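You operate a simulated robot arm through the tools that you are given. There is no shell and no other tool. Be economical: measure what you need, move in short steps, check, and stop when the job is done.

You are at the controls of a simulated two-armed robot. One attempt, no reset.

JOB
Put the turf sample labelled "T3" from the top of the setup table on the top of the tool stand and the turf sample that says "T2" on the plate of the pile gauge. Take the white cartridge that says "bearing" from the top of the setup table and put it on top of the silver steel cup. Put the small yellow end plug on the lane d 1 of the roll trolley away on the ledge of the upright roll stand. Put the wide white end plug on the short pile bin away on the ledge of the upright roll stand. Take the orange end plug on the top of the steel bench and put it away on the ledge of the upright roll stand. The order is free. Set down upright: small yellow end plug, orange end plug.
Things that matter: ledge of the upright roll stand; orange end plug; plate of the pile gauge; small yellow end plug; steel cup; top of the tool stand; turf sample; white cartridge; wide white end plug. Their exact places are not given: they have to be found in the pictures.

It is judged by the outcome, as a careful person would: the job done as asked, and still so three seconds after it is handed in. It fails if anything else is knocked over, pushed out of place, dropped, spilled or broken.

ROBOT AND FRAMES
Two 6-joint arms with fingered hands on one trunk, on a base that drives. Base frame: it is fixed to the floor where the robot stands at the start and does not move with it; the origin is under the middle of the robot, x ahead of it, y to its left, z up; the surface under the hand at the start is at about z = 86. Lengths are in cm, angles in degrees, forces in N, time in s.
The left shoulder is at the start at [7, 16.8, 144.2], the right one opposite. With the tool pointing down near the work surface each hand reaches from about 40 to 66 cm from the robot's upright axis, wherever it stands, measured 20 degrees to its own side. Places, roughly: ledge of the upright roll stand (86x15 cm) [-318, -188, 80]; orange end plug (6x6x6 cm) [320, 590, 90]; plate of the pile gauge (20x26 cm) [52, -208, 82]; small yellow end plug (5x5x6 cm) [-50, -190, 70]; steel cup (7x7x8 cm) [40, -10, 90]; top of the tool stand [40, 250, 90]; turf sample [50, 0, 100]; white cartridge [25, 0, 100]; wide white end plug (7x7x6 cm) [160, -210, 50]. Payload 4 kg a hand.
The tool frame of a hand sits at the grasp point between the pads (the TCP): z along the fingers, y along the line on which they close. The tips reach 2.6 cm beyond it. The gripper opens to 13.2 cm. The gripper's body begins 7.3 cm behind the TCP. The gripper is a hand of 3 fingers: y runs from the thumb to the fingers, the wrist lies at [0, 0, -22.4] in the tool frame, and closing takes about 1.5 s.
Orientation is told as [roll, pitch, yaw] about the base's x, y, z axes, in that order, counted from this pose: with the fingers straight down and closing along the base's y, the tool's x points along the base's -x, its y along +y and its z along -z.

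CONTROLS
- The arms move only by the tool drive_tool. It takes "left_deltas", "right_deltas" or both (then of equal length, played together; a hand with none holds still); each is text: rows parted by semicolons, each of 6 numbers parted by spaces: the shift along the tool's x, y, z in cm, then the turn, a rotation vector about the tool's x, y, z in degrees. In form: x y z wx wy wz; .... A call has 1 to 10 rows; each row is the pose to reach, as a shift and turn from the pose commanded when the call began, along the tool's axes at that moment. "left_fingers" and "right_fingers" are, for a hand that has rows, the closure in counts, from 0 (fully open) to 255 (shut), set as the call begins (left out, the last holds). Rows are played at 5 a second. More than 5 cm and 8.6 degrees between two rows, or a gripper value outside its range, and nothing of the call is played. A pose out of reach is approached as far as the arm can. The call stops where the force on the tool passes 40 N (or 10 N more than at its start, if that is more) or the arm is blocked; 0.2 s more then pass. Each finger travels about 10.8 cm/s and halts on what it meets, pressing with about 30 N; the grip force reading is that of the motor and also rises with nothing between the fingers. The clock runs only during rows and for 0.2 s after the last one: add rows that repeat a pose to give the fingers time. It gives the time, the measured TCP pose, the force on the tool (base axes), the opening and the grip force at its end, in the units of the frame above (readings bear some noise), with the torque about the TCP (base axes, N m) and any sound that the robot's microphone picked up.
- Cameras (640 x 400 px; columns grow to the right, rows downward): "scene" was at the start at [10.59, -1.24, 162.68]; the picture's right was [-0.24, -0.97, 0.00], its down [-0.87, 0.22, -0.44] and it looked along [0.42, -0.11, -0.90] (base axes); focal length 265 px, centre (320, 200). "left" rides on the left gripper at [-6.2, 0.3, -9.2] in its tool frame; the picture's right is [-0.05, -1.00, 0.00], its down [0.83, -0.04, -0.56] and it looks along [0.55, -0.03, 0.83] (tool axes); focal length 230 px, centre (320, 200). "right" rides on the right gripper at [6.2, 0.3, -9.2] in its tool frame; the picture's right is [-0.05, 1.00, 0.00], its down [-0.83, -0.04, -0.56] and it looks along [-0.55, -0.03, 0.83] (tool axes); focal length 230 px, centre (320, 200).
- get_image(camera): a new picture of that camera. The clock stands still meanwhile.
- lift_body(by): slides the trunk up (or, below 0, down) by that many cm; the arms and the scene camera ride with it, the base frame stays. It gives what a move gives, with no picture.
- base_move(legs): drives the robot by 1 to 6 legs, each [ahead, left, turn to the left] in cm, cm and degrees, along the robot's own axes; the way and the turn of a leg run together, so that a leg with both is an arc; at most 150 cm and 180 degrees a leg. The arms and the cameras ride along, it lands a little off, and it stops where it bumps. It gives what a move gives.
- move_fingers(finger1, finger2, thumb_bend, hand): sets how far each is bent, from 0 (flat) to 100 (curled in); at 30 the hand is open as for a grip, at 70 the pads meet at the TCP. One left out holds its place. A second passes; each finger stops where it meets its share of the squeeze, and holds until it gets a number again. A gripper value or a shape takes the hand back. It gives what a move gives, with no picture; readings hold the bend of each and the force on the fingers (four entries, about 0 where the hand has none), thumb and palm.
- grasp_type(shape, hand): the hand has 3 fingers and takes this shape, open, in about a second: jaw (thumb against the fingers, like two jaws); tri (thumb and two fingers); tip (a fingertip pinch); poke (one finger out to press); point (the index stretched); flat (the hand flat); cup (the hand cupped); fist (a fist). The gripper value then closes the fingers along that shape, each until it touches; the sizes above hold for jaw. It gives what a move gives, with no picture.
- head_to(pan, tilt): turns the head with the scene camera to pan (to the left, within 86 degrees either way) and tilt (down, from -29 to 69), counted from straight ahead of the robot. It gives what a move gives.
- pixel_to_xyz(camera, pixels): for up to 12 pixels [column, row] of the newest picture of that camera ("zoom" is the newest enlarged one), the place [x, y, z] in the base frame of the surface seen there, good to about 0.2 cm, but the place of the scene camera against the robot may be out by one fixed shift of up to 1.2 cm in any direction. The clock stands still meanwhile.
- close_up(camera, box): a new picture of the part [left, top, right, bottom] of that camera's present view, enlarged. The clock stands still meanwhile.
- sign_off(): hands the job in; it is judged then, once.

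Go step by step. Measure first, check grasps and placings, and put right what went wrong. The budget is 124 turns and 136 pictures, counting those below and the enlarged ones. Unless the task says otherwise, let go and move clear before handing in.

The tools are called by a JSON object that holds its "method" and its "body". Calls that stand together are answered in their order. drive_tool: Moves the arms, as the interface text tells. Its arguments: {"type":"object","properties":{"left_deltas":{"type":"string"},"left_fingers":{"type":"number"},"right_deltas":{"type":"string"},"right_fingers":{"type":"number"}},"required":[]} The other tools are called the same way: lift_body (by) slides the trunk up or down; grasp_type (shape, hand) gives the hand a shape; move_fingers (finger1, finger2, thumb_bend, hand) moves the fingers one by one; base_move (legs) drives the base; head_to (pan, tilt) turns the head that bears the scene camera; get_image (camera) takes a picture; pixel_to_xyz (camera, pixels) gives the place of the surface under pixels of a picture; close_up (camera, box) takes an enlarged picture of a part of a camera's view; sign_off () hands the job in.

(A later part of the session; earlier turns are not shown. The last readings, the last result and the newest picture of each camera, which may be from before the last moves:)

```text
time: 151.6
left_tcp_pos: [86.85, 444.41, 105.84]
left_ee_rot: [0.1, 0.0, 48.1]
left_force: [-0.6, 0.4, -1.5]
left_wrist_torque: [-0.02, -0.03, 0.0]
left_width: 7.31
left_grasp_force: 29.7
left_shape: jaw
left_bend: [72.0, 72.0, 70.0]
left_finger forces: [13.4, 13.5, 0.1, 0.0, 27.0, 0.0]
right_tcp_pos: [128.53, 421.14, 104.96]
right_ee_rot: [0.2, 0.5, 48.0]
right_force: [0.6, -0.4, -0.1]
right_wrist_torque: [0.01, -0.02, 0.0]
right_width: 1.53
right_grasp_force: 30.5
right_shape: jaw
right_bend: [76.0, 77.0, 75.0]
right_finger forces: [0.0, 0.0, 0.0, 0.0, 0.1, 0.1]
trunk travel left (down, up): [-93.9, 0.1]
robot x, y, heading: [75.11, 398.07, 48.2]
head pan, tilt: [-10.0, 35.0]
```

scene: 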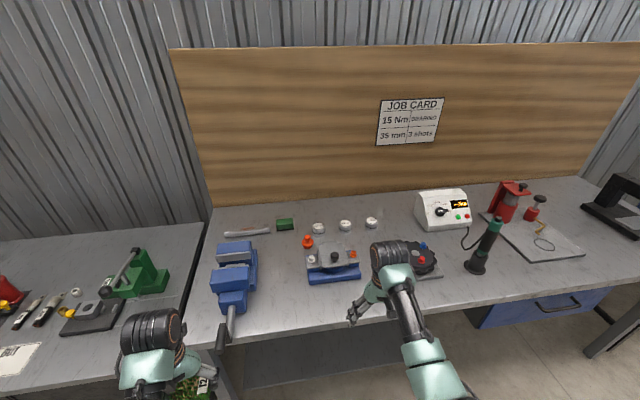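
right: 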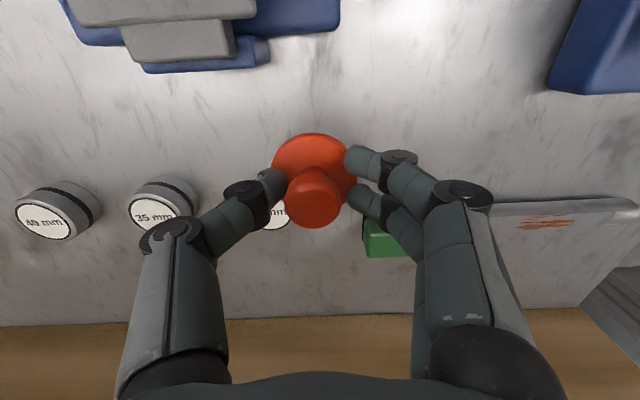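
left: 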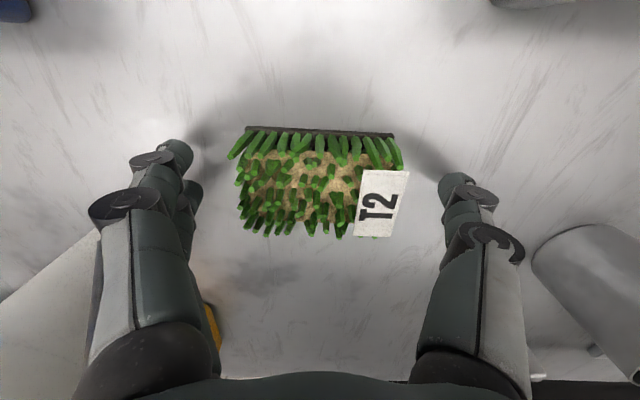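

The right fingers now read empty (width 1.53, no force): the orange plug slipped out during the drive. I look for it along the path and will pick it up.

{"method": "get_image", "body": {"camera": "right"}}

{"method": "head_to", "body": {"pan": 0, "tilt": 30}}

{"method": "get_image", "body": {"camera": "scene"}}

```text
61 pictures are left
```

right: 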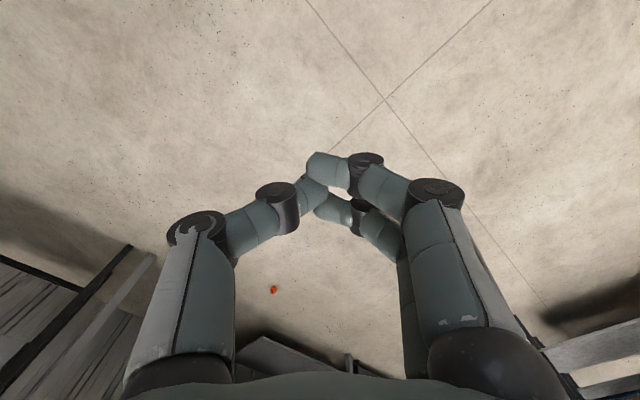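

```text
time: 152.3
left_tcp_pos: [86.9, 444.27, 105.88]
left_ee_rot: [0.0, -0.1, 48.1]
left_force: [0.3, 1.1, -0.9]
left_wrist_torque: [0.01, -0.02, -0.02]
left_width: 7.31
left_grasp_force: 29.7
left_shape: jaw
left_bend: [72.0, 72.0, 70.0]
left_finger forces: [13.5, 13.5, 0.0, 0.0, 27.0, 0.0]
right_tcp_pos: [128.3, 421.1, 105.02]
right_ee_rot: [0.2, 0.4, 48.2]
right_force: [0.4, 0.0, -0.7]
right_wrist_torque: [-0.01, -0.02, 0.01]
right_width: 1.56
right_grasp_force: 30.0
right_shape: jaw
right_bend: [76.0, 77.0, 75.0]
right_finger forces: [0.0, 0.0, 0.1, 0.1, 0.0, 0.1]
trunk travel left (down, up): [-93.9, 0.1]
robot x, y, heading: [75.36, 398.09, 47.9]
head pan, tilt: [0.0, 30.0]
```

```text
60 pictures are left
```

scene: 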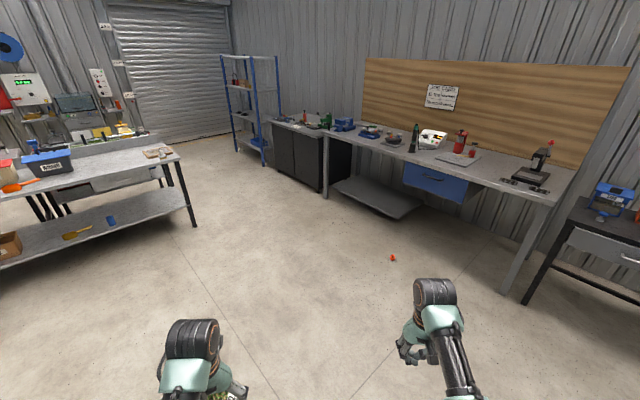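

The plug lies on the floor at scene pixel (393,257), apparently whole. Measure it.

{"method": "close_up", "body": {"camera": "scene", "box": [373, 245, 413, 270]}}

{"method": "pixel_to_xyz", "body": {"camera": "scene", "pixels": [[393, 257], [392, 258], [395, 260], [393, 265]]}}

```text
16.00 times, centred on (393, 258) of scene
```

zoom: 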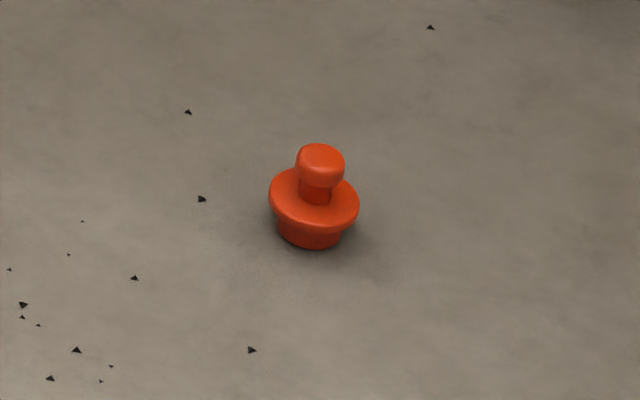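

```text
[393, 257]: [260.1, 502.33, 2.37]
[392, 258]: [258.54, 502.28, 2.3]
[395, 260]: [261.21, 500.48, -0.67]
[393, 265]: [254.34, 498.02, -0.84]
```

It stands upright on the floor at ≈(260,502), intact. I drive there keeping heading, then lower the trunk.

{"method": "base_move", "body": {"legs": [[74, -22, 0], [74, -22, 0]]}}

{"method": "drive_tool", "body": {"right_deltas": "0 0 0 0 0 0; 0 0 0 0 0 0; 0 0 0 0 0 0; 0 0 0 0 0 0; 0 0 0 0 0 0", "right_fingers": 0}}

{"method": "lift_body", "body": {"by": -70}}

{"method": "get_image", "body": {"camera": "right"}}

```text
time: 160.2
left_tcp_pos: [216.35, 525.13, 106.03]
left_ee_rot: [0.0, -0.1, 49.5]
left_force: [-0.6, -0.4, -1.6]
left_wrist_torque: [0.0, 0.01, 0.03]
left_width: 7.3
left_grasp_force: 30.2
left_shape: jaw
left_bend: [72.0, 72.0, 70.0]
left_finger forces: [13.5, 13.6, 0.0, 0.0, 26.9, 0.0]
right_tcp_pos: [258.36, 502.88, 105.23]
right_ee_rot: [0.2, 0.4, 49.6]
right_force: [-0.8, 0.7, -0.1]
right_wrist_torque: [-0.02, 0.0, 0.03]
right_width: 1.53
right_grasp_force: 30.1
right_shape: jaw
right_bend: [76.0, 77.0, 75.0]
right_finger forces: [0.0, 0.1, 0.0, 0.0, 0.0, 0.1]
trunk travel left (down, up): [-93.9, 0.1]
robot x, y, heading: [206.41, 478.19, 49.5]
head pan, tilt: [0.0, 30.0]
```

```text
time: 161.4
left_tcp_pos: [216.31, 525.29, 105.92]
left_ee_rot: [0.0, -0.1, 49.5]
left_force: [-0.2, 0.4, -1.6]
left_wrist_torque: [0.0, 0.02, 0.01]
left_width: 7.28
left_grasp_force: 30.2
left_shape: jaw
left_bend: [72.0, 72.0, 70.0]
left_finger forces: [13.4, 13.5, 0.0, 0.1, 27.0, 0.0]
right_tcp_pos: [258.5, 503.11, 105.02]
right_ee_rot: [0.2, 0.5, 49.5]
right_force: [0.8, 0.1, -0.7]
right_wrist_torque: [0.02, 0.0, -0.02]
right_width: 13.21
right_grasp_force: 0.1
right_shape: jaw
right_bend: [30.0, 30.0, 30.0]
right_finger forces: [0.0, 0.1, 0.1, 0.0, 0.0, 0.1]
trunk travel left (down, up): [-93.9, 0.1]
robot x, y, heading: [205.84, 478.85, 49.7]
head pan, tilt: [0.0, 30.0]
```

```text
refused: -70 is not a number from -40 to 40
```

```text
58 pictures are left
```

right: 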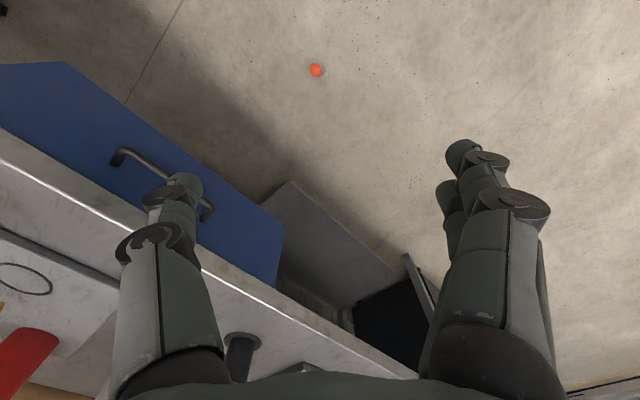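

Lift steps are limited to 40. Lower in steps and measure the plug (316,70).

{"method": "pixel_to_xyz", "body": {"camera": "right", "pixels": [[316, 70], [150, 165], [30, 150], [290, 190]]}}

{"method": "lift_body", "body": {"by": -40}}

{"method": "lift_body", "body": {"by": -30}}

{"method": "get_image", "body": {"camera": "right"}}

```text
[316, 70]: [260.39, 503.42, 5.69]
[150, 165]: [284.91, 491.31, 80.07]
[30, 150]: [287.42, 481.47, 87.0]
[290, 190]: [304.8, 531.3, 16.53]
```

```text
time: 165.2
left_tcp_pos: [216.25, 525.3, 65.98]
left_ee_rot: [0.0, -0.1, 49.5]
left_force: [0.4, 0.1, -1.4]
left_wrist_torque: [0.0, 0.04, 0.0]
left_width: 7.3
left_grasp_force: 30.4
left_shape: jaw
left_bend: [72.0, 72.0, 70.0]
left_finger forces: [13.6, 13.4, 0.0, 0.0, 27.0, 0.0]
right_tcp_pos: [258.43, 502.96, 65.01]
right_ee_rot: [0.1, 0.5, 49.6]
right_force: [1.0, 0.1, 0.2]
right_wrist_torque: [0.03, 0.01, 0.03]
right_width: 13.17
right_grasp_force: 0.1
right_shape: jaw
right_bend: [30.0, 30.0, 30.0]
right_finger forces: [0.0, 0.0, 0.0, 0.0, 0.0, 0.0]
trunk travel left (down, up): [-53.9, 40.1]
robot x, y, heading: [205.86, 478.92, 49.7]
head pan, tilt: [0.0, 30.0]
```

```text
time: 168.2
left_tcp_pos: [216.32, 525.25, 35.88]
left_ee_rot: [0.1, -0.2, 49.5]
left_force: [-0.1, 0.5, -1.2]
left_wrist_torque: [-0.03, -0.01, -0.03]
left_width: 7.3
left_grasp_force: 29.9
left_shape: jaw
left_bend: [72.0, 72.0, 70.0]
left_finger forces: [13.5, 13.5, 0.0, 0.0, 27.0, 0.0]
right_tcp_pos: [258.34, 503.05, 35.13]
right_ee_rot: [0.2, 0.4, 49.6]
right_force: [0.0, -0.3, -0.5]
right_wrist_torque: [-0.01, 0.02, 0.02]
right_width: 13.17
right_grasp_force: 0.0
right_shape: jaw
right_bend: [30.0, 30.0, 30.0]
right_finger forces: [0.0, 0.0, 0.1, 0.0, 0.0, 0.0]
trunk travel left (down, up): [-23.9, 70.1]
robot x, y, heading: [205.75, 478.71, 49.5]
head pan, tilt: [0.0, 30.0]
```

```text
57 pictures are left
```

right: 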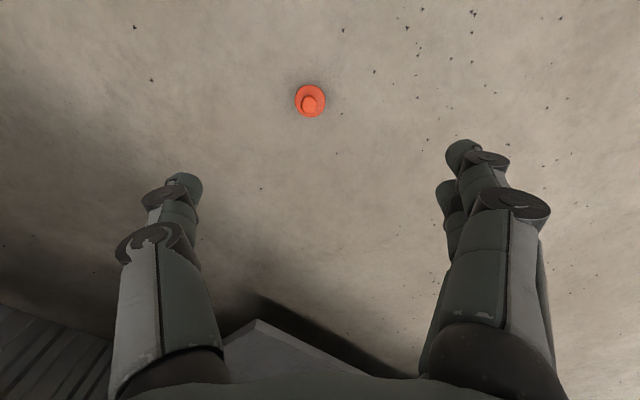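

{"method": "pixel_to_xyz", "body": {"camera": "right", "pixels": [[310, 105], [310, 99], [299, 101], [323, 101], [311, 88], [340, 120]]}}

{"method": "lift_body", "body": {"by": -15}}

{"method": "close_up", "body": {"camera": "right", "box": [220, 60, 420, 200]}}

{"method": "pixel_to_xyz", "body": {"camera": "zoom", "pixels": [[320, 200], [300, 150]]}}

```text
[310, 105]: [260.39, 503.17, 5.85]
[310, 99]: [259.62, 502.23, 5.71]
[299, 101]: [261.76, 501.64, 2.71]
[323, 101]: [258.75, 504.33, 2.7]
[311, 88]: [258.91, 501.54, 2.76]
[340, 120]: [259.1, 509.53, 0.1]
```

```text
time: 169.9
left_tcp_pos: [216.35, 525.17, 20.89]
left_ee_rot: [0.0, -0.1, 49.5]
left_force: [0.3, 0.7, -1.6]
left_wrist_torque: [0.01, 0.0, 0.0]
left_width: 7.29
left_grasp_force: 30.0
left_shape: jaw
left_bend: [72.0, 72.0, 70.0]
left_finger forces: [13.5, 13.6, 0.0, 0.0, 27.0, 0.1]
right_tcp_pos: [258.37, 503.0, 20.01]
right_ee_rot: [0.2, 0.4, 49.6]
right_force: [-0.5, 0.6, 0.2]
right_wrist_torque: [-0.01, 0.01, 0.02]
right_width: 13.21
right_grasp_force: 0.0
right_shape: jaw
right_bend: [30.0, 30.0, 30.0]
right_finger forces: [0.1, 0.0, 0.0, 0.0, 0.0, 0.1]
trunk travel left (down, up): [-8.9, 85.1]
robot x, y, heading: [205.92, 478.49, 49.6]
head pan, tilt: [0.0, 30.0]
```

```text
2.86 times, centred on (320, 130) of right
```

zoom: 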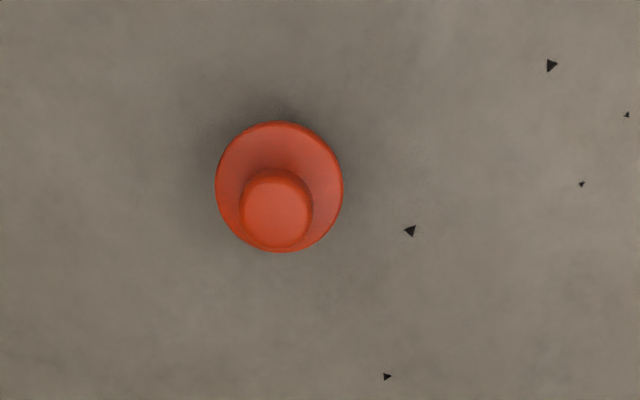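

```text
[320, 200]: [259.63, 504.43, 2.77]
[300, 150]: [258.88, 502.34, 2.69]
```

Plug centre (260.25,503.0), flange top z 2.7. Align, lower the trunk 8, then the hand to TCP 3.2 to grip the flange.

{"method": "drive_tool", "body": {"right_deltas": "-1.2 -1.45 0 0 0 0; -1.2 -1.45 0 0 0 0"}}

{"method": "lift_body", "body": {"by": -8}}

{"method": "drive_tool", "body": {"right_deltas": "0 0 3 0 0 0; 0 0 6 0 0 0; 0 0 8 0 0 0; 0 0 8.7 0 0 0; 0 0 8.7 0 0 0"}}

{"method": "get_image", "body": {"camera": "right"}}

```text
time: 170.5
left_tcp_pos: [216.36, 525.21, 20.86]
left_ee_rot: [0.0, 0.0, 49.5]
left_force: [-0.4, -0.1, -0.5]
left_wrist_torque: [0.01, -0.05, -0.01]
left_width: 7.29
left_grasp_force: 30.0
left_shape: jaw
left_bend: [72.0, 72.0, 70.0]
left_finger forces: [13.4, 13.4, 0.1, 0.0, 27.0, 0.1]
right_tcp_pos: [260.44, 502.96, 19.92]
right_ee_rot: [0.2, 0.5, 49.6]
right_force: [-0.4, 0.5, -0.3]
right_wrist_torque: [-0.03, -0.01, 0.01]
right_width: 13.2
right_grasp_force: 0.1
right_shape: jaw
right_bend: [30.0, 30.0, 30.0]
right_finger forces: [0.0, 0.1, 0.0, 0.0, 0.1, 0.0]
trunk travel left (down, up): [-8.9, 85.1]
robot x, y, heading: [205.89, 478.45, 49.8]
head pan, tilt: [0.0, 30.0]
```

```text
time: 171.9
left_tcp_pos: [216.28, 525.47, 18.46]
left_ee_rot: [1.4, -0.9, 49.6]
left_force: [0.2, 0.5, -1.2]
left_wrist_torque: [0.01, -0.05, 0.0]
left_width: 7.3
left_grasp_force: 30.1
left_shape: jaw
left_bend: [72.0, 72.0, 70.0]
left_finger forces: [13.6, 13.6, 0.1, 0.0, 27.4, 0.0]
right_tcp_pos: [260.41, 502.95, 16.67]
right_ee_rot: [1.3, -0.2, 49.7]
right_force: [-0.8, 0.2, 1.0]
right_wrist_torque: [-0.03, -0.05, 0.01]
right_width: 13.2
right_grasp_force: 0.1
right_shape: jaw
right_bend: [30.0, 30.0, 30.0]
right_finger forces: [0.0, 0.0, 0.0, 0.1, 0.0, 0.0]
trunk travel left (down, up): [-4.5, 89.5]
robot x, y, heading: [205.99, 478.97, 49.2]
head pan, tilt: [0.0, 30.0]
stopped: the arm was blocked; the commanded pose is now the measured one
```

```text
time: 173.1
left_tcp_pos: [216.36, 525.54, 18.52]
left_ee_rot: [1.5, -1.2, 49.6]
left_force: [1.2, 0.5, -1.5]
left_wrist_torque: [-0.02, 0.01, 0.04]
left_width: 7.3
left_grasp_force: 30.7
left_shape: jaw
left_bend: [72.0, 72.0, 70.0]
left_finger forces: [13.6, 13.5, 0.1, 0.0, 27.3, 0.0]
right_tcp_pos: [260.42, 503.16, 7.98]
right_ee_rot: [1.3, -0.2, 49.6]
right_force: [0.0, 1.0, 0.0]
right_wrist_torque: [-0.03, 0.03, 0.02]
right_width: 13.18
right_grasp_force: 0.0
right_shape: jaw
right_bend: [30.0, 30.0, 30.0]
right_finger forces: [0.0, 0.0, 0.1, 0.1, 0.0, 0.0]
trunk travel left (down, up): [-4.5, 89.5]
robot x, y, heading: [205.9, 478.79, 49.7]
head pan, tilt: [0.0, 30.0]
```

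```text
55 pictures are left
```

right: 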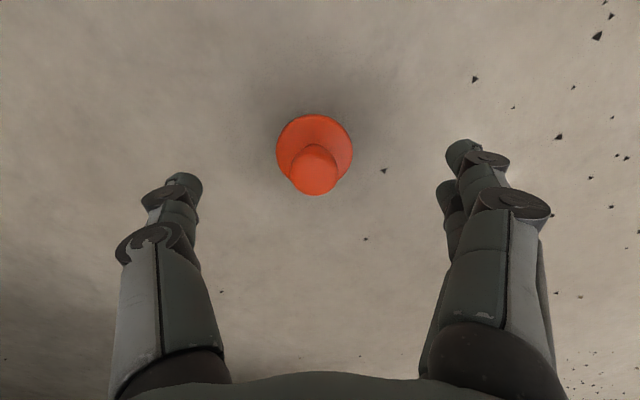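

The trunk stopped on its low end (arm contact). Raise it 2 cm, then lower the right hand alone, straightened.

{"method": "lift_body", "body": {"by": 2}}

{"method": "drive_tool", "body": {"right_deltas": "0 0 2 0.4 0.6 0; 0 0 4 0.7 1.1 0; 0 0 6 0.7 1.1 0; 0 0 6.8 0.7 1.1 0; 0 0 6.8 0.7 1.1 0"}}

{"method": "get_image", "body": {"camera": "right"}}

```text
time: 173.8
left_tcp_pos: [216.18, 526.13, 18.69]
left_ee_rot: [0.9, -0.8, 49.8]
left_force: [0.2, 0.3, -1.8]
left_wrist_torque: [-0.01, -0.01, 0.01]
left_width: 7.28
left_grasp_force: 29.7
left_shape: jaw
left_bend: [72.0, 72.0, 70.0]
left_finger forces: [13.8, 13.9, 0.0, 0.0, 27.7, 0.0]
right_tcp_pos: [260.47, 503.13, 8.64]
right_ee_rot: [0.2, 0.5, 49.6]
right_force: [0.6, 0.1, -0.5]
right_wrist_torque: [0.01, 0.0, 0.01]
right_width: 13.2
right_grasp_force: 0.0
right_shape: jaw
right_bend: [30.0, 30.0, 30.0]
right_finger forces: [0.1, 0.1, 0.1, 0.0, 0.0, 0.0]
trunk travel left (down, up): [-6.5, 87.5]
robot x, y, heading: [205.76, 478.68, 49.7]
head pan, tilt: [0.0, 30.0]
```

```text
time: 175.0
left_tcp_pos: [216.24, 525.92, 19.0]
left_ee_rot: [0.7, -0.7, 49.6]
left_force: [0.5, 1.6, -1.0]
left_wrist_torque: [0.0, 0.02, 0.0]
left_width: 7.32
left_grasp_force: 29.3
left_shape: jaw
left_bend: [72.0, 72.0, 70.0]
left_finger forces: [13.9, 13.9, 0.0, 0.0, 27.6, 0.0]
right_tcp_pos: [260.57, 502.87, 2.29]
right_ee_rot: [-0.6, 1.4, 49.6]
right_force: [-2.5, -12.4, 24.5]
right_wrist_torque: [0.88, 1.12, 0.69]
right_width: 13.15
right_grasp_force: 0.0
right_shape: jaw
right_bend: [29.0, 30.0, 30.0]
right_finger forces: [4.8, 17.4, 0.1, 0.1, 2.7, 0.0]
trunk travel left (down, up): [-6.5, 87.5]
robot x, y, heading: [205.8, 478.39, 49.4]
head pan, tilt: [0.0, 30.0]
```

```text
54 pictures are left
```

right: 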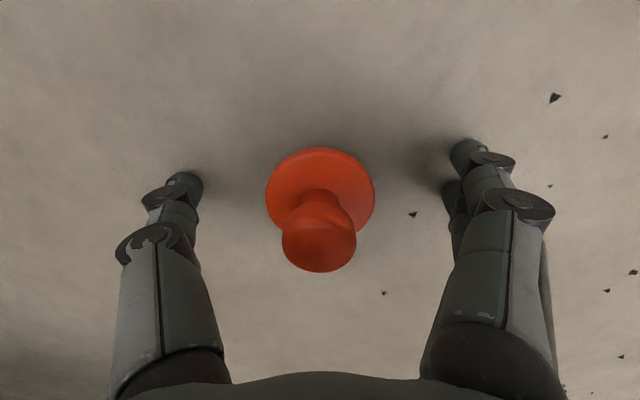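

Fingertips touched the floor. Raise 1 cm and undo the tilt, then close on the flange.

{"method": "drive_tool", "body": {"right_deltas": "0 0 -0.6 -0.4 -0.6 0; 0 0 -1 -0.7 -1.1 0; 0 0 -1 -0.7 -1.1 0"}}

{"method": "drive_tool", "body": {"right_deltas": "0 0 0 0 0 0; 0 0 0 0 0 0; 0 0 0 0 0 0; 0 0 0 0 0 0; 0 0 0 0 0 0; 0 0 0 0 0 0; 0 0 0 0 0 0; 0 0 0 0 0 0", "right_fingers": 255}}

{"method": "get_image", "body": {"camera": "right"}}

```text
time: 175.8
left_tcp_pos: [216.2, 525.95, 18.83]
left_ee_rot: [0.8, -0.6, 49.6]
left_force: [0.7, 0.6, -1.2]
left_wrist_torque: [-0.02, 0.03, 0.01]
left_width: 7.32
left_grasp_force: 29.8
left_shape: jaw
left_bend: [72.0, 72.0, 70.0]
left_finger forces: [13.9, 13.8, 0.1, 0.1, 27.7, 0.0]
right_tcp_pos: [260.39, 502.95, 3.06]
right_ee_rot: [0.2, 0.5, 49.6]
right_force: [0.6, 0.3, -0.1]
right_wrist_torque: [0.01, 0.01, 0.0]
right_width: 13.18
right_grasp_force: 0.0
right_shape: jaw
right_bend: [30.0, 30.0, 30.0]
right_finger forces: [0.0, 0.0, 0.0, 0.0, 0.0, 0.0]
trunk travel left (down, up): [-6.5, 87.5]
robot x, y, heading: [205.83, 478.75, 49.5]
head pan, tilt: [0.0, 30.0]
```

```text
time: 177.6
left_tcp_pos: [216.14, 525.89, 18.96]
left_ee_rot: [0.8, -0.6, 49.6]
left_force: [0.8, 0.2, -0.7]
left_wrist_torque: [0.06, 0.01, 0.0]
left_width: 7.32
left_grasp_force: 30.1
left_shape: jaw
left_bend: [72.0, 72.0, 70.0]
left_finger forces: [13.9, 13.8, 0.0, 0.0, 27.7, 0.1]
right_tcp_pos: [260.42, 503.05, 3.1]
right_ee_rot: [0.2, 0.6, 49.6]
right_force: [0.8, 0.0, -1.0]
right_wrist_torque: [-0.03, 0.03, 0.0]
right_width: 3.17
right_grasp_force: 29.8
right_shape: jaw
right_bend: [74.0, 74.0, 74.0]
right_finger forces: [14.1, 14.1, 0.0, 0.1, 26.9, 0.0]
trunk travel left (down, up): [-6.5, 87.5]
robot x, y, heading: [206.18, 478.49, 49.4]
head pan, tilt: [0.0, 30.0]
```

```text
53 pictures are left
```

right: 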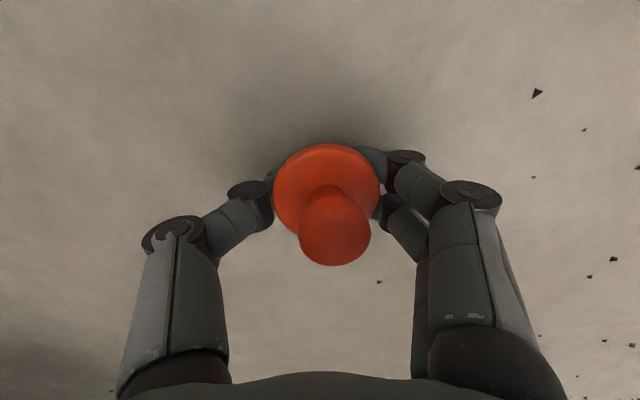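

Now it's held firmly around the stem under the flange (14/14/27 N). Raise the hand and trunk.

{"method": "drive_tool", "body": {"right_deltas": "0 0 -3 0 0 0; 0 0 -7 0 0 0; 0 0 -11 0 0 0; 0 0 -14 0 0 0; 0 0 -14 0 0 0"}}

{"method": "lift_body", "body": {"by": 40}}

{"method": "lift_body", "body": {"by": 40}}

{"method": "lift_body", "body": {"by": 7.4}}

{"method": "base_move", "body": {"legs": [[-73, 20.3, 0], [-73, 20.3, 0]]}}

{"method": "get_image", "body": {"camera": "right"}}

```text
time: 178.8
left_tcp_pos: [216.11, 525.95, 18.9]
left_ee_rot: [0.8, -0.6, 49.7]
left_force: [-0.4, -0.5, -1.0]
left_wrist_torque: [-0.02, 0.02, 0.0]
left_width: 7.3
left_grasp_force: 29.8
left_shape: jaw
left_bend: [72.0, 72.0, 70.0]
left_finger forces: [13.9, 13.8, 0.0, 0.0, 27.7, 0.1]
right_tcp_pos: [260.44, 502.95, 17.28]
right_ee_rot: [0.2, 0.5, 49.6]
right_force: [0.3, 0.0, 0.1]
right_wrist_torque: [0.05, -0.04, -0.02]
right_width: 3.13
right_grasp_force: 30.1
right_shape: jaw
right_bend: [74.0, 74.0, 74.0]
right_finger forces: [14.2, 14.4, 0.0, 0.0, 27.1, 0.1]
trunk travel left (down, up): [-6.5, 87.5]
robot x, y, heading: [205.81, 478.61, 49.7]
head pan, tilt: [0.0, 30.0]
```

```text
time: 182.6
left_tcp_pos: [216.18, 525.98, 58.78]
left_ee_rot: [0.9, -0.6, 49.7]
left_force: [0.6, -0.6, -1.3]
left_wrist_torque: [-0.01, 0.02, -0.01]
left_width: 7.3
left_grasp_force: 29.8
left_shape: jaw
left_bend: [72.0, 72.0, 70.0]
left_finger forces: [13.9, 13.9, 0.1, 0.0, 27.6, 0.0]
right_tcp_pos: [260.54, 503.11, 57.29]
right_ee_rot: [0.2, 0.4, 49.4]
right_force: [0.1, -0.2, -0.8]
right_wrist_torque: [-0.04, 0.0, 0.0]
right_width: 3.13
right_grasp_force: 30.2
right_shape: jaw
right_bend: [74.0, 74.0, 74.0]
right_finger forces: [14.3, 14.3, 0.0, 0.0, 27.1, 0.1]
trunk travel left (down, up): [-46.5, 47.5]
robot x, y, heading: [205.77, 478.67, 49.4]
head pan, tilt: [0.0, 30.0]
```

```text
time: 186.4
left_tcp_pos: [216.17, 526.1, 98.82]
left_ee_rot: [0.9, -0.6, 49.6]
left_force: [0.2, 0.1, -1.3]
left_wrist_torque: [-0.01, 0.01, -0.04]
left_width: 7.32
left_grasp_force: 30.2
left_shape: jaw
left_bend: [72.0, 72.0, 70.0]
left_finger forces: [14.0, 13.8, 0.0, 0.0, 27.7, 0.1]
right_tcp_pos: [260.55, 503.06, 97.33]
right_ee_rot: [0.2, 0.5, 49.6]
right_force: [0.1, -0.2, 0.3]
right_wrist_torque: [-0.01, -0.01, 0.0]
right_width: 3.1
right_grasp_force: 29.6
right_shape: jaw
right_bend: [74.0, 74.0, 74.0]
right_finger forces: [14.3, 14.4, 0.0, 0.0, 27.2, 0.0]
trunk travel left (down, up): [-86.5, 7.5]
robot x, y, heading: [205.83, 478.72, 49.7]
head pan, tilt: [0.0, 30.0]
```

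```text
time: 187.6
left_tcp_pos: [216.23, 525.89, 106.3]
left_ee_rot: [0.8, -0.5, 49.6]
left_force: [0.1, 0.8, -1.1]
left_wrist_torque: [-0.01, 0.02, -0.01]
left_width: 7.31
left_grasp_force: 30.8
left_shape: jaw
left_bend: [72.0, 72.0, 70.0]
left_finger forces: [13.9, 13.9, 0.1, 0.0, 27.8, 0.1]
right_tcp_pos: [260.75, 503.03, 104.72]
right_ee_rot: [0.2, 0.4, 49.6]
right_force: [0.0, -0.3, -0.5]
right_wrist_torque: [0.0, -0.02, 0.02]
right_width: 3.12
right_grasp_force: 29.8
right_shape: jaw
right_bend: [74.0, 74.0, 74.0]
right_finger forces: [14.3, 14.4, 0.0, 0.0, 27.3, 0.0]
trunk travel left (down, up): [-93.9, 0.1]
robot x, y, heading: [205.39, 478.63, 49.4]
head pan, tilt: [0.0, 30.0]
```

```text
time: 195.3
left_tcp_pos: [90.42, 442.58, 106.22]
left_ee_rot: [0.8, -0.7, 49.4]
left_force: [0.3, -1.2, -1.9]
left_wrist_torque: [0.0, 0.05, -0.01]
left_width: 7.29
left_grasp_force: 29.7
left_shape: jaw
left_bend: [72.0, 72.0, 70.0]
left_finger forces: [13.9, 14.0, 0.1, 0.0, 27.6, 0.0]
right_tcp_pos: [134.54, 419.49, 104.54]
right_ee_rot: [0.2, 0.5, 49.3]
right_force: [0.2, -0.8, -0.4]
right_wrist_torque: [-0.01, -0.01, -0.02]
right_width: 3.14
right_grasp_force: 30.2
right_shape: jaw
right_bend: [74.0, 74.0, 74.0]
right_finger forces: [14.4, 14.5, 0.1, 0.0, 27.3, 0.0]
trunk travel left (down, up): [-93.9, 0.1]
robot x, y, heading: [79.72, 395.09, 49.4]
head pan, tilt: [0.0, 30.0]
```

```text
52 pictures are left
```

right: 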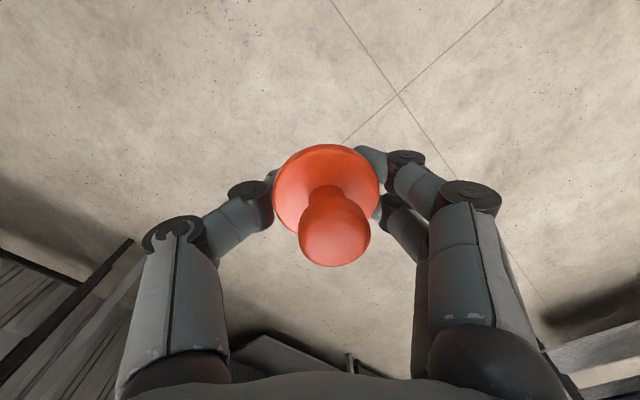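

Grip is steady. Back through the gap along the same line, checking halfway.

{"method": "base_move", "body": {"legs": [[-40, 5.1, 1.2]]}}

```text
time: 197.9
left_tcp_pos: [59.62, 415.31, 106.19]
left_ee_rot: [0.8, -0.5, 50.8]
left_force: [-0.3, 0.9, -1.8]
left_wrist_torque: [-0.01, 0.0, 0.01]
left_width: 7.29
left_grasp_force: 30.1
left_shape: jaw
left_bend: [72.0, 72.0, 70.0]
left_finger forces: [13.9, 13.9, 0.0, 0.0, 27.7, 0.0]
right_tcp_pos: [104.37, 393.41, 104.64]
right_ee_rot: [0.2, 0.5, 50.8]
right_force: [0.6, -0.9, -0.5]
right_wrist_torque: [-0.03, 0.02, 0.0]
right_width: 3.13
right_grasp_force: 30.4
right_shape: jaw
right_bend: [74.0, 74.0, 74.0]
right_finger forces: [14.3, 14.5, 0.0, 0.0, 27.3, 0.1]
trunk travel left (down, up): [-93.9, 0.1]
robot x, y, heading: [50.22, 367.52, 50.7]
head pan, tilt: [0.0, 30.0]
```

On the line. Continue through and away to the open floor by the tool stand.

{"method": "base_move", "body": {"legs": [[-88.5, 17.5, 0], [-35.8, 4.3, 0], [-47.5, -13, 0]]}}

{"method": "get_image", "body": {"camera": "scene"}}

```text
time: 207.0
left_tcp_pos: [-57.58, 290.39, 106.24]
left_ee_rot: [0.8, -0.7, 49.0]
left_force: [-0.9, 0.4, -1.2]
left_wrist_torque: [-0.02, -0.02, 0.0]
left_width: 7.3
left_grasp_force: 30.5
left_shape: jaw
left_bend: [72.0, 72.0, 70.0]
left_finger forces: [13.9, 13.9, 0.0, 0.1, 27.7, 0.1]
right_tcp_pos: [-13.54, 266.95, 104.63]
right_ee_rot: [0.2, 0.5, 48.9]
right_force: [-0.3, -0.6, -0.5]
right_wrist_torque: [0.01, 0.02, -0.04]
right_width: 3.15
right_grasp_force: 30.2
right_shape: jaw
right_bend: [74.0, 74.0, 74.0]
right_finger forces: [14.4, 14.5, 0.0, 0.0, 27.3, 0.1]
trunk travel left (down, up): [-93.9, 0.1]
robot x, y, heading: [-68.79, 242.88, 48.8]
head pan, tilt: [0.0, 30.0]
```

```text
51 pictures are left
```

scene: 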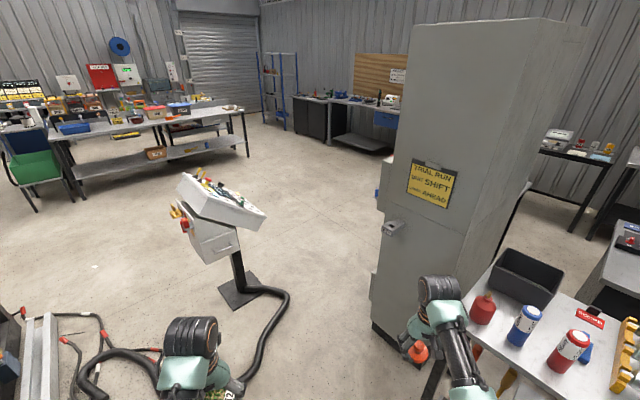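

Everything undisturbed. Turn right and drive down to the gauge area.

{"method": "base_move", "body": {"legs": [[0, 0, -139], [118, 0, 0], [118, 0, 0], [112, 0, 0]]}}

{"method": "head_to", "body": {"pan": 35, "tilt": 35}}

{"method": "get_image", "body": {"camera": "scene"}}

```text
time: 229.8
left_tcp_pos: [-57.37, -148.16, 106.31]
left_ee_rot: [0.8, -0.7, -91.4]
left_force: [-0.5, 1.0, -1.5]
left_wrist_torque: [0.0, -0.03, -0.03]
left_width: 7.27
left_grasp_force: 30.4
left_shape: jaw
left_bend: [72.0, 72.0, 70.0]
left_finger forces: [13.4, 13.5, 0.0, 0.0, 26.8, 0.0]
right_tcp_pos: [-106.29, -158.31, 104.7]
right_ee_rot: [0.2, 0.4, -91.4]
right_force: [0.5, 0.8, -1.2]
right_wrist_torque: [0.04, 0.01, 0.01]
right_width: 3.06
right_grasp_force: 29.8
right_shape: jaw
right_bend: [74.0, 74.0, 74.0]
right_finger forces: [13.2, 14.5, 0.0, 0.0, 27.8, 0.0]
trunk travel left (down, up): [-93.9, 0.1]
robot x, y, heading: [-79.54, -104.53, -91.4]
head pan, tilt: [0.0, 30.0]
```

```text
time: 230.8
left_tcp_pos: [-57.37, -148.02, 106.39]
left_ee_rot: [0.8, -0.6, -91.4]
left_force: [0.1, 0.0, -0.1]
left_wrist_torque: [0.01, 0.02, -0.04]
left_width: 7.29
left_grasp_force: 29.6
left_shape: jaw
left_bend: [72.0, 72.0, 70.0]
left_finger forces: [13.4, 13.6, 0.0, 0.1, 26.9, 0.0]
right_tcp_pos: [-106.22, -158.27, 104.7]
right_ee_rot: [0.2, 0.3, -91.4]
right_force: [0.5, 0.5, -0.9]
right_wrist_torque: [0.03, 0.0, 0.0]
right_width: 3.07
right_grasp_force: 29.9
right_shape: jaw
right_bend: [74.0, 74.0, 74.0]
right_finger forces: [13.2, 14.5, 0.0, 0.1, 27.7, 0.0]
trunk travel left (down, up): [-93.9, 0.1]
robot x, y, heading: [-78.87, -105.57, -91.5]
head pan, tilt: [35.0, 35.0]
```

```text
50 pictures are left
```

scene: 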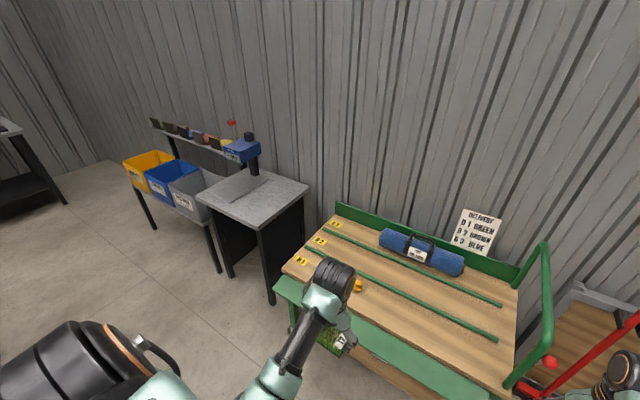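

Trolley with the yellow plug (357,285), gauge table (255,195), bins at left. Measure the gauge.

{"method": "pixel_to_xyz", "body": {"camera": "scene", "pixels": [[245, 187], [255, 210], [232, 195], [265, 178], [198, 198], [262, 230], [308, 190], [242, 150], [250, 170], [357, 285], [275, 290], [345, 210]]}}

{"method": "close_up", "body": {"camera": "scene", "box": [110, 100, 320, 240]}}

```text
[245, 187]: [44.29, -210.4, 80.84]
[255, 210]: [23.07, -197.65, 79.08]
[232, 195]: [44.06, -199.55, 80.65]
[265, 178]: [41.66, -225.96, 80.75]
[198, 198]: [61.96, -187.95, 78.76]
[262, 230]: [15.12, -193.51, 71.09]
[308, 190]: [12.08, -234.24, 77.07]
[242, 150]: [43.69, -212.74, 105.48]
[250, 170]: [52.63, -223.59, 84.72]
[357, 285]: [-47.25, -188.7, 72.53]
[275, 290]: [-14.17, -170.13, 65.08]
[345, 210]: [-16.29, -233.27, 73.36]
```

```text
2.86 times, centred on (215, 170) of scene
```

zoom: 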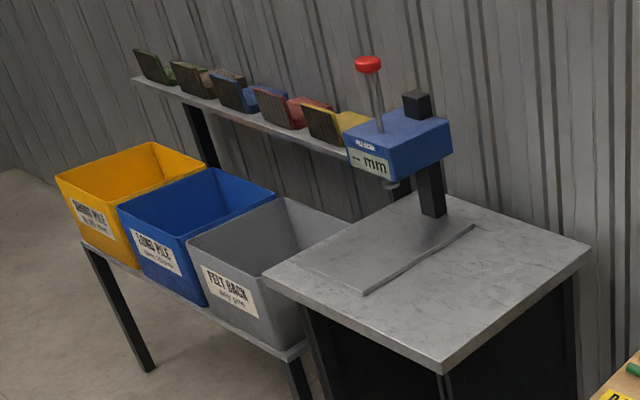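

Slide left to stand before the gauge, then inspect it closely.

{"method": "base_move", "body": {"legs": [[17, 109.5, 1.4]]}}

{"method": "head_to", "body": {"pan": 20, "tilt": 40}}

{"method": "get_image", "body": {"camera": "scene"}}

```text
time: 236.5
left_tcp_pos: [53.26, -165.58, 106.25]
left_ee_rot: [0.7, -0.6, -89.4]
left_force: [0.7, -0.5, -0.5]
left_wrist_torque: [-0.01, -0.03, 0.01]
left_width: 7.25
left_grasp_force: 30.7
left_shape: jaw
left_bend: [72.0, 72.0, 70.0]
left_finger forces: [13.5, 13.5, 0.1, 0.0, 26.9, 0.0]
right_tcp_pos: [4.79, -177.36, 104.63]
right_ee_rot: [0.3, 0.4, -89.5]
right_force: [0.0, -0.2, -0.7]
right_wrist_torque: [0.01, -0.02, -0.01]
right_width: 3.09
right_grasp_force: 30.0
right_shape: jaw
right_bend: [74.0, 74.0, 74.0]
right_finger forces: [13.3, 14.4, 0.0, 0.1, 27.8, 0.0]
trunk travel left (down, up): [-93.9, 0.1]
robot x, y, heading: [30.28, -122.91, -89.6]
head pan, tilt: [35.0, 35.0]
```

```text
time: 237.2
left_tcp_pos: [53.42, -165.57, 106.33]
left_ee_rot: [0.8, -0.7, -89.4]
left_force: [0.1, -0.6, -1.3]
left_wrist_torque: [-0.02, 0.02, 0.04]
left_width: 7.3
left_grasp_force: 30.0
left_shape: jaw
left_bend: [72.0, 72.0, 70.0]
left_finger forces: [13.4, 13.5, 0.1, 0.0, 26.9, 0.0]
right_tcp_pos: [4.93, -177.5, 104.67]
right_ee_rot: [0.2, 0.4, -89.4]
right_force: [-0.3, 0.3, 1.0]
right_wrist_torque: [0.0, 0.02, -0.02]
right_width: 3.1
right_grasp_force: 29.6
right_shape: jaw
right_bend: [74.0, 74.0, 74.0]
right_finger forces: [13.3, 14.4, 0.0, 0.0, 27.8, 0.0]
trunk travel left (down, up): [-93.9, 0.1]
robot x, y, heading: [30.31, -122.86, -89.5]
head pan, tilt: [20.0, 40.0]
```

```text
48 pictures are left
```

scene: 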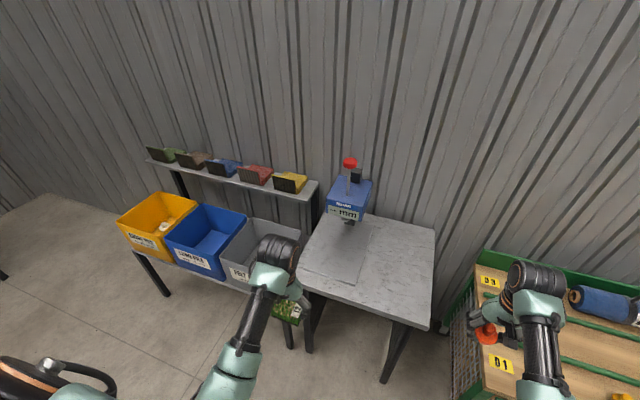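

Measure plate corners, the gauge head's front edge, and the white plug seen in the yellow bin (163,226).

{"method": "pixel_to_xyz", "body": {"camera": "scene", "pixels": [[302, 268], [352, 285], [370, 228], [325, 245], [345, 250], [335, 275], [330, 206], [360, 218], [345, 215], [313, 240], [163, 227], [349, 222]]}}

{"method": "close_up", "body": {"camera": "scene", "box": [280, 150, 440, 300]}}

{"method": "close_up", "body": {"camera": "scene", "box": [110, 185, 260, 285]}}

```text
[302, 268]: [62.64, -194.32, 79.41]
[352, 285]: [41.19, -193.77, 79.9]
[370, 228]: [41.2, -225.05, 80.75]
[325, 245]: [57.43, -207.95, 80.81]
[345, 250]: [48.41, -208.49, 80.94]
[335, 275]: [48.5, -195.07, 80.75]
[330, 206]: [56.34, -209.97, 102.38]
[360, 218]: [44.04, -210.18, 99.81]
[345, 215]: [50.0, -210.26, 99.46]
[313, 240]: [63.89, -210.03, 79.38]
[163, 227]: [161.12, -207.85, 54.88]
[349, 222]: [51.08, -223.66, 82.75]
```

```text
2.67 times, centred on (360, 225) of scene
```

zoom: 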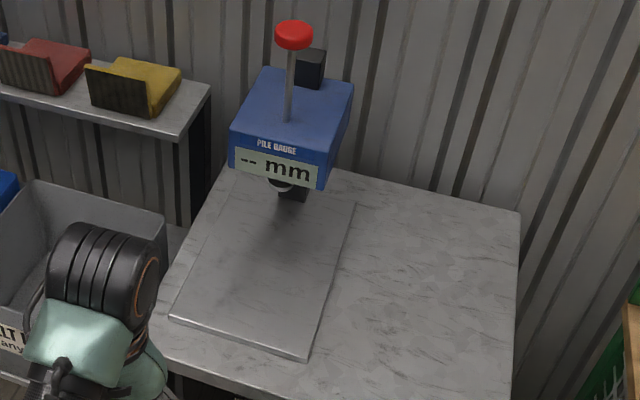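

```text
4.00 times, centred on (185, 235) of scene
```

zoom: 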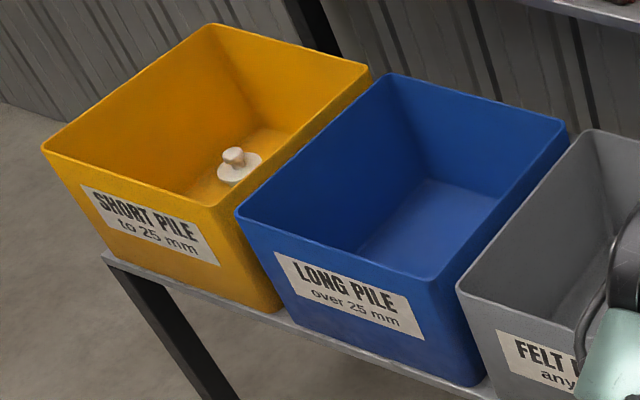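

Plate x 41–62.5, y −194…−222; gauge head starts at y −210. I put T2 on the front part at (51.5,−198.7).

{"method": "base_move", "body": {"legs": [[33, -1.8, -0.5]]}}

{"method": "get_image", "body": {"camera": "left"}}

```text
time: 239.4
left_tcp_pos: [51.35, -198.42, 106.36]
left_ee_rot: [0.8, -0.7, -89.9]
left_force: [-0.4, 0.0, -1.5]
left_wrist_torque: [-0.02, 0.0, 0.0]
left_width: 7.28
left_grasp_force: 30.2
left_shape: jaw
left_bend: [72.0, 72.0, 70.0]
left_finger forces: [13.4, 13.5, 0.0, 0.0, 27.0, 0.1]
right_tcp_pos: [2.75, -209.69, 104.77]
right_ee_rot: [0.2, 0.4, -90.1]
right_force: [-0.4, -0.3, 0.3]
right_wrist_torque: [0.02, -0.03, 0.0]
right_width: 3.12
right_grasp_force: 29.9
right_shape: jaw
right_bend: [74.0, 74.0, 74.0]
right_finger forces: [13.3, 14.5, 0.0, 0.1, 27.8, 0.0]
trunk travel left (down, up): [-93.9, 0.1]
robot x, y, heading: [28.48, -155.73, -89.7]
head pan, tilt: [20.0, 40.0]
```

```text
45 pictures are left
```

left: 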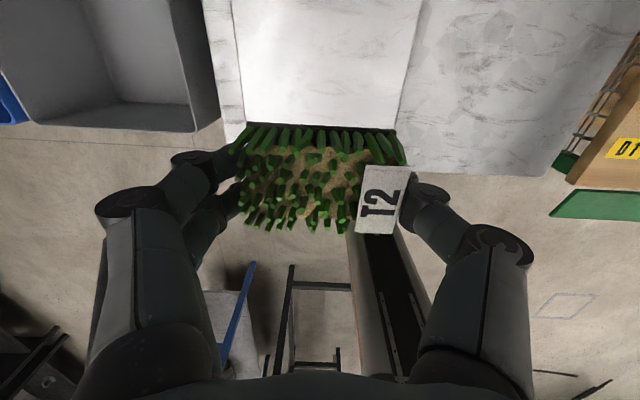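

{"method": "pixel_to_xyz", "body": {"camera": "left", "pixels": [[320, 60], [320, 110], [246, 115], [394, 118], [225, 130], [430, 150], [320, 10]]}}

{"method": "lift_body", "body": {"by": -12}}

{"method": "get_image", "body": {"camera": "left"}}

```text
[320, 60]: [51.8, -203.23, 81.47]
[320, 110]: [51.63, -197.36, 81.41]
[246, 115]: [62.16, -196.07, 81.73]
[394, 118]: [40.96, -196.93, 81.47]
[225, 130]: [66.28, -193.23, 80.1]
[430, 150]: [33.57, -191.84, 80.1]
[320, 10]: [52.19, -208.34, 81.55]
```

```text
time: 240.9
left_tcp_pos: [51.25, -198.69, 94.28]
left_ee_rot: [0.8, -0.5, -90.1]
left_force: [-0.4, -0.4, -1.8]
left_wrist_torque: [-0.02, -0.01, 0.0]
left_width: 7.26
left_grasp_force: 30.1
left_shape: jaw
left_bend: [72.0, 72.0, 70.0]
left_finger forces: [13.3, 13.5, 0.1, 0.0, 27.0, 0.0]
right_tcp_pos: [2.81, -209.95, 92.68]
right_ee_rot: [0.3, 0.4, -90.0]
right_force: [-0.5, -0.5, -0.3]
right_wrist_torque: [-0.02, -0.02, 0.03]
right_width: 3.11
right_grasp_force: 30.5
right_shape: jaw
right_bend: [74.0, 74.0, 74.0]
right_finger forces: [13.3, 14.4, 0.1, 0.0, 27.8, 0.0]
trunk travel left (down, up): [-81.9, 12.1]
robot x, y, heading: [28.25, -155.71, -90.4]
head pan, tilt: [20.0, 40.0]
```

```text
44 pictures are left
```

left: 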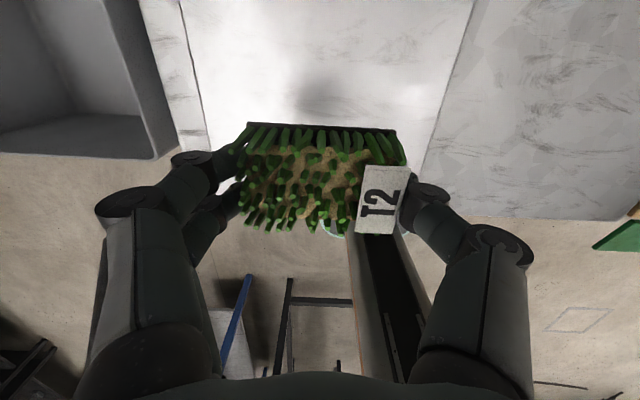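

Plate z 81.45 confirmed. Lower T2 onto it, levelling the hand.

{"method": "drive_tool", "body": {"left_deltas": "-0.8 0 2 0.4 -0.4 0; -0.8 0 5 0.7 -0.8 0; -0.8 0 7.5 0.7 -0.8 0; -0.8 0 8.7 0.7 -0.8 0; -0.8 0 9.3 0.7 -0.8 0; -0.8 0 9.5 0.7 -0.8 0; -0.8 0 9.5 0.7 -0.8 0"}}

{"method": "get_image", "body": {"camera": "left"}}

```text
time: 242.5
left_tcp_pos: [51.47, -199.6, 84.86]
left_ee_rot: [0.2, -1.7, -90.0]
left_force: [0.9, 0.6, 9.3]
left_wrist_torque: [0.03, -0.07, -0.01]
left_width: 7.25
left_grasp_force: 29.7
left_shape: jaw
left_bend: [72.0, 72.0, 70.0]
left_finger forces: [14.4, 15.0, 0.0, 0.1, 28.1, 0.0]
right_tcp_pos: [2.65, -209.84, 92.66]
right_ee_rot: [0.2, 0.4, -90.1]
right_force: [0.6, 0.1, -0.7]
right_wrist_torque: [-0.04, -0.02, 0.02]
right_width: 3.12
right_grasp_force: 30.0
right_shape: jaw
right_bend: [74.0, 74.0, 74.0]
right_finger forces: [13.3, 14.5, 0.1, 0.0, 27.8, 0.0]
trunk travel left (down, up): [-81.9, 12.1]
robot x, y, heading: [28.51, -155.87, -90.2]
head pan, tilt: [20.0, 40.0]
```

```text
43 pictures are left
```

left: 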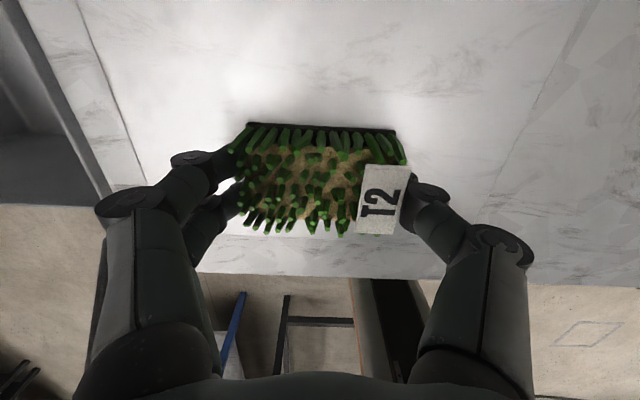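

T2 is on the plate (9 N). Open and rise.

{"method": "drive_tool", "body": {"left_deltas": "0 0 0 0 0 0; 0 0 0 0 0 0; 0 0 0 0 0 0; 0 0 0 0 0 0; 0 0 -2 -0.7 0 0; 0 0 -6 -1.3 0.5 0; 0 0 -10 -1.3 0.5 0; 0 0 -14 -1.3 0.5 0; 0 0 -14 -1.3 0.5 0", "left_fingers": 0}}

{"method": "get_image", "body": {"camera": "left"}}

```text
time: 244.5
left_tcp_pos: [50.69, -199.56, 94.84]
left_ee_rot: [1.4, -1.0, -89.9]
left_force: [0.6, 0.7, 0.1]
left_wrist_torque: [0.01, 0.02, 0.0]
left_width: 13.2
left_grasp_force: 0.0
left_shape: jaw
left_bend: [30.0, 30.0, 30.0]
left_finger forces: [0.0, 0.1, 0.0, 0.0, 0.1, 0.1]
left hand out of reach, approached as far as the arm can: row 8, 9
right_tcp_pos: [2.72, -209.93, 92.62]
right_ee_rot: [0.1, 0.4, -90.1]
right_force: [0.6, 0.8, 0.0]
right_wrist_torque: [0.01, 0.0, -0.02]
right_width: 3.08
right_grasp_force: 29.8
right_shape: jaw
right_bend: [74.0, 74.0, 74.0]
right_finger forces: [13.3, 14.5, 0.1, 0.0, 27.9, 0.0]
trunk travel left (down, up): [-81.9, 12.1]
robot x, y, heading: [28.71, -155.81, -90.1]
head pan, tilt: [20.0, 40.0]
```

```text
42 pictures are left
```

left: 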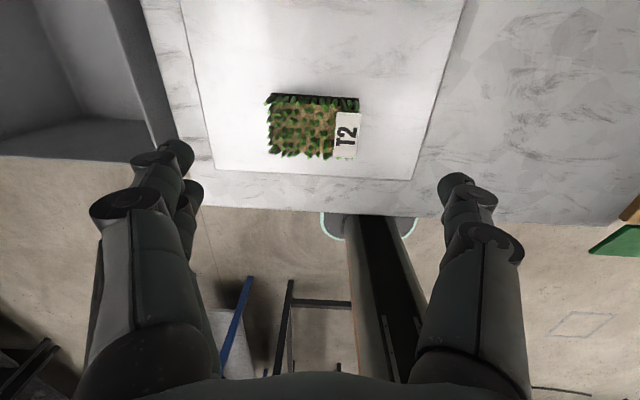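

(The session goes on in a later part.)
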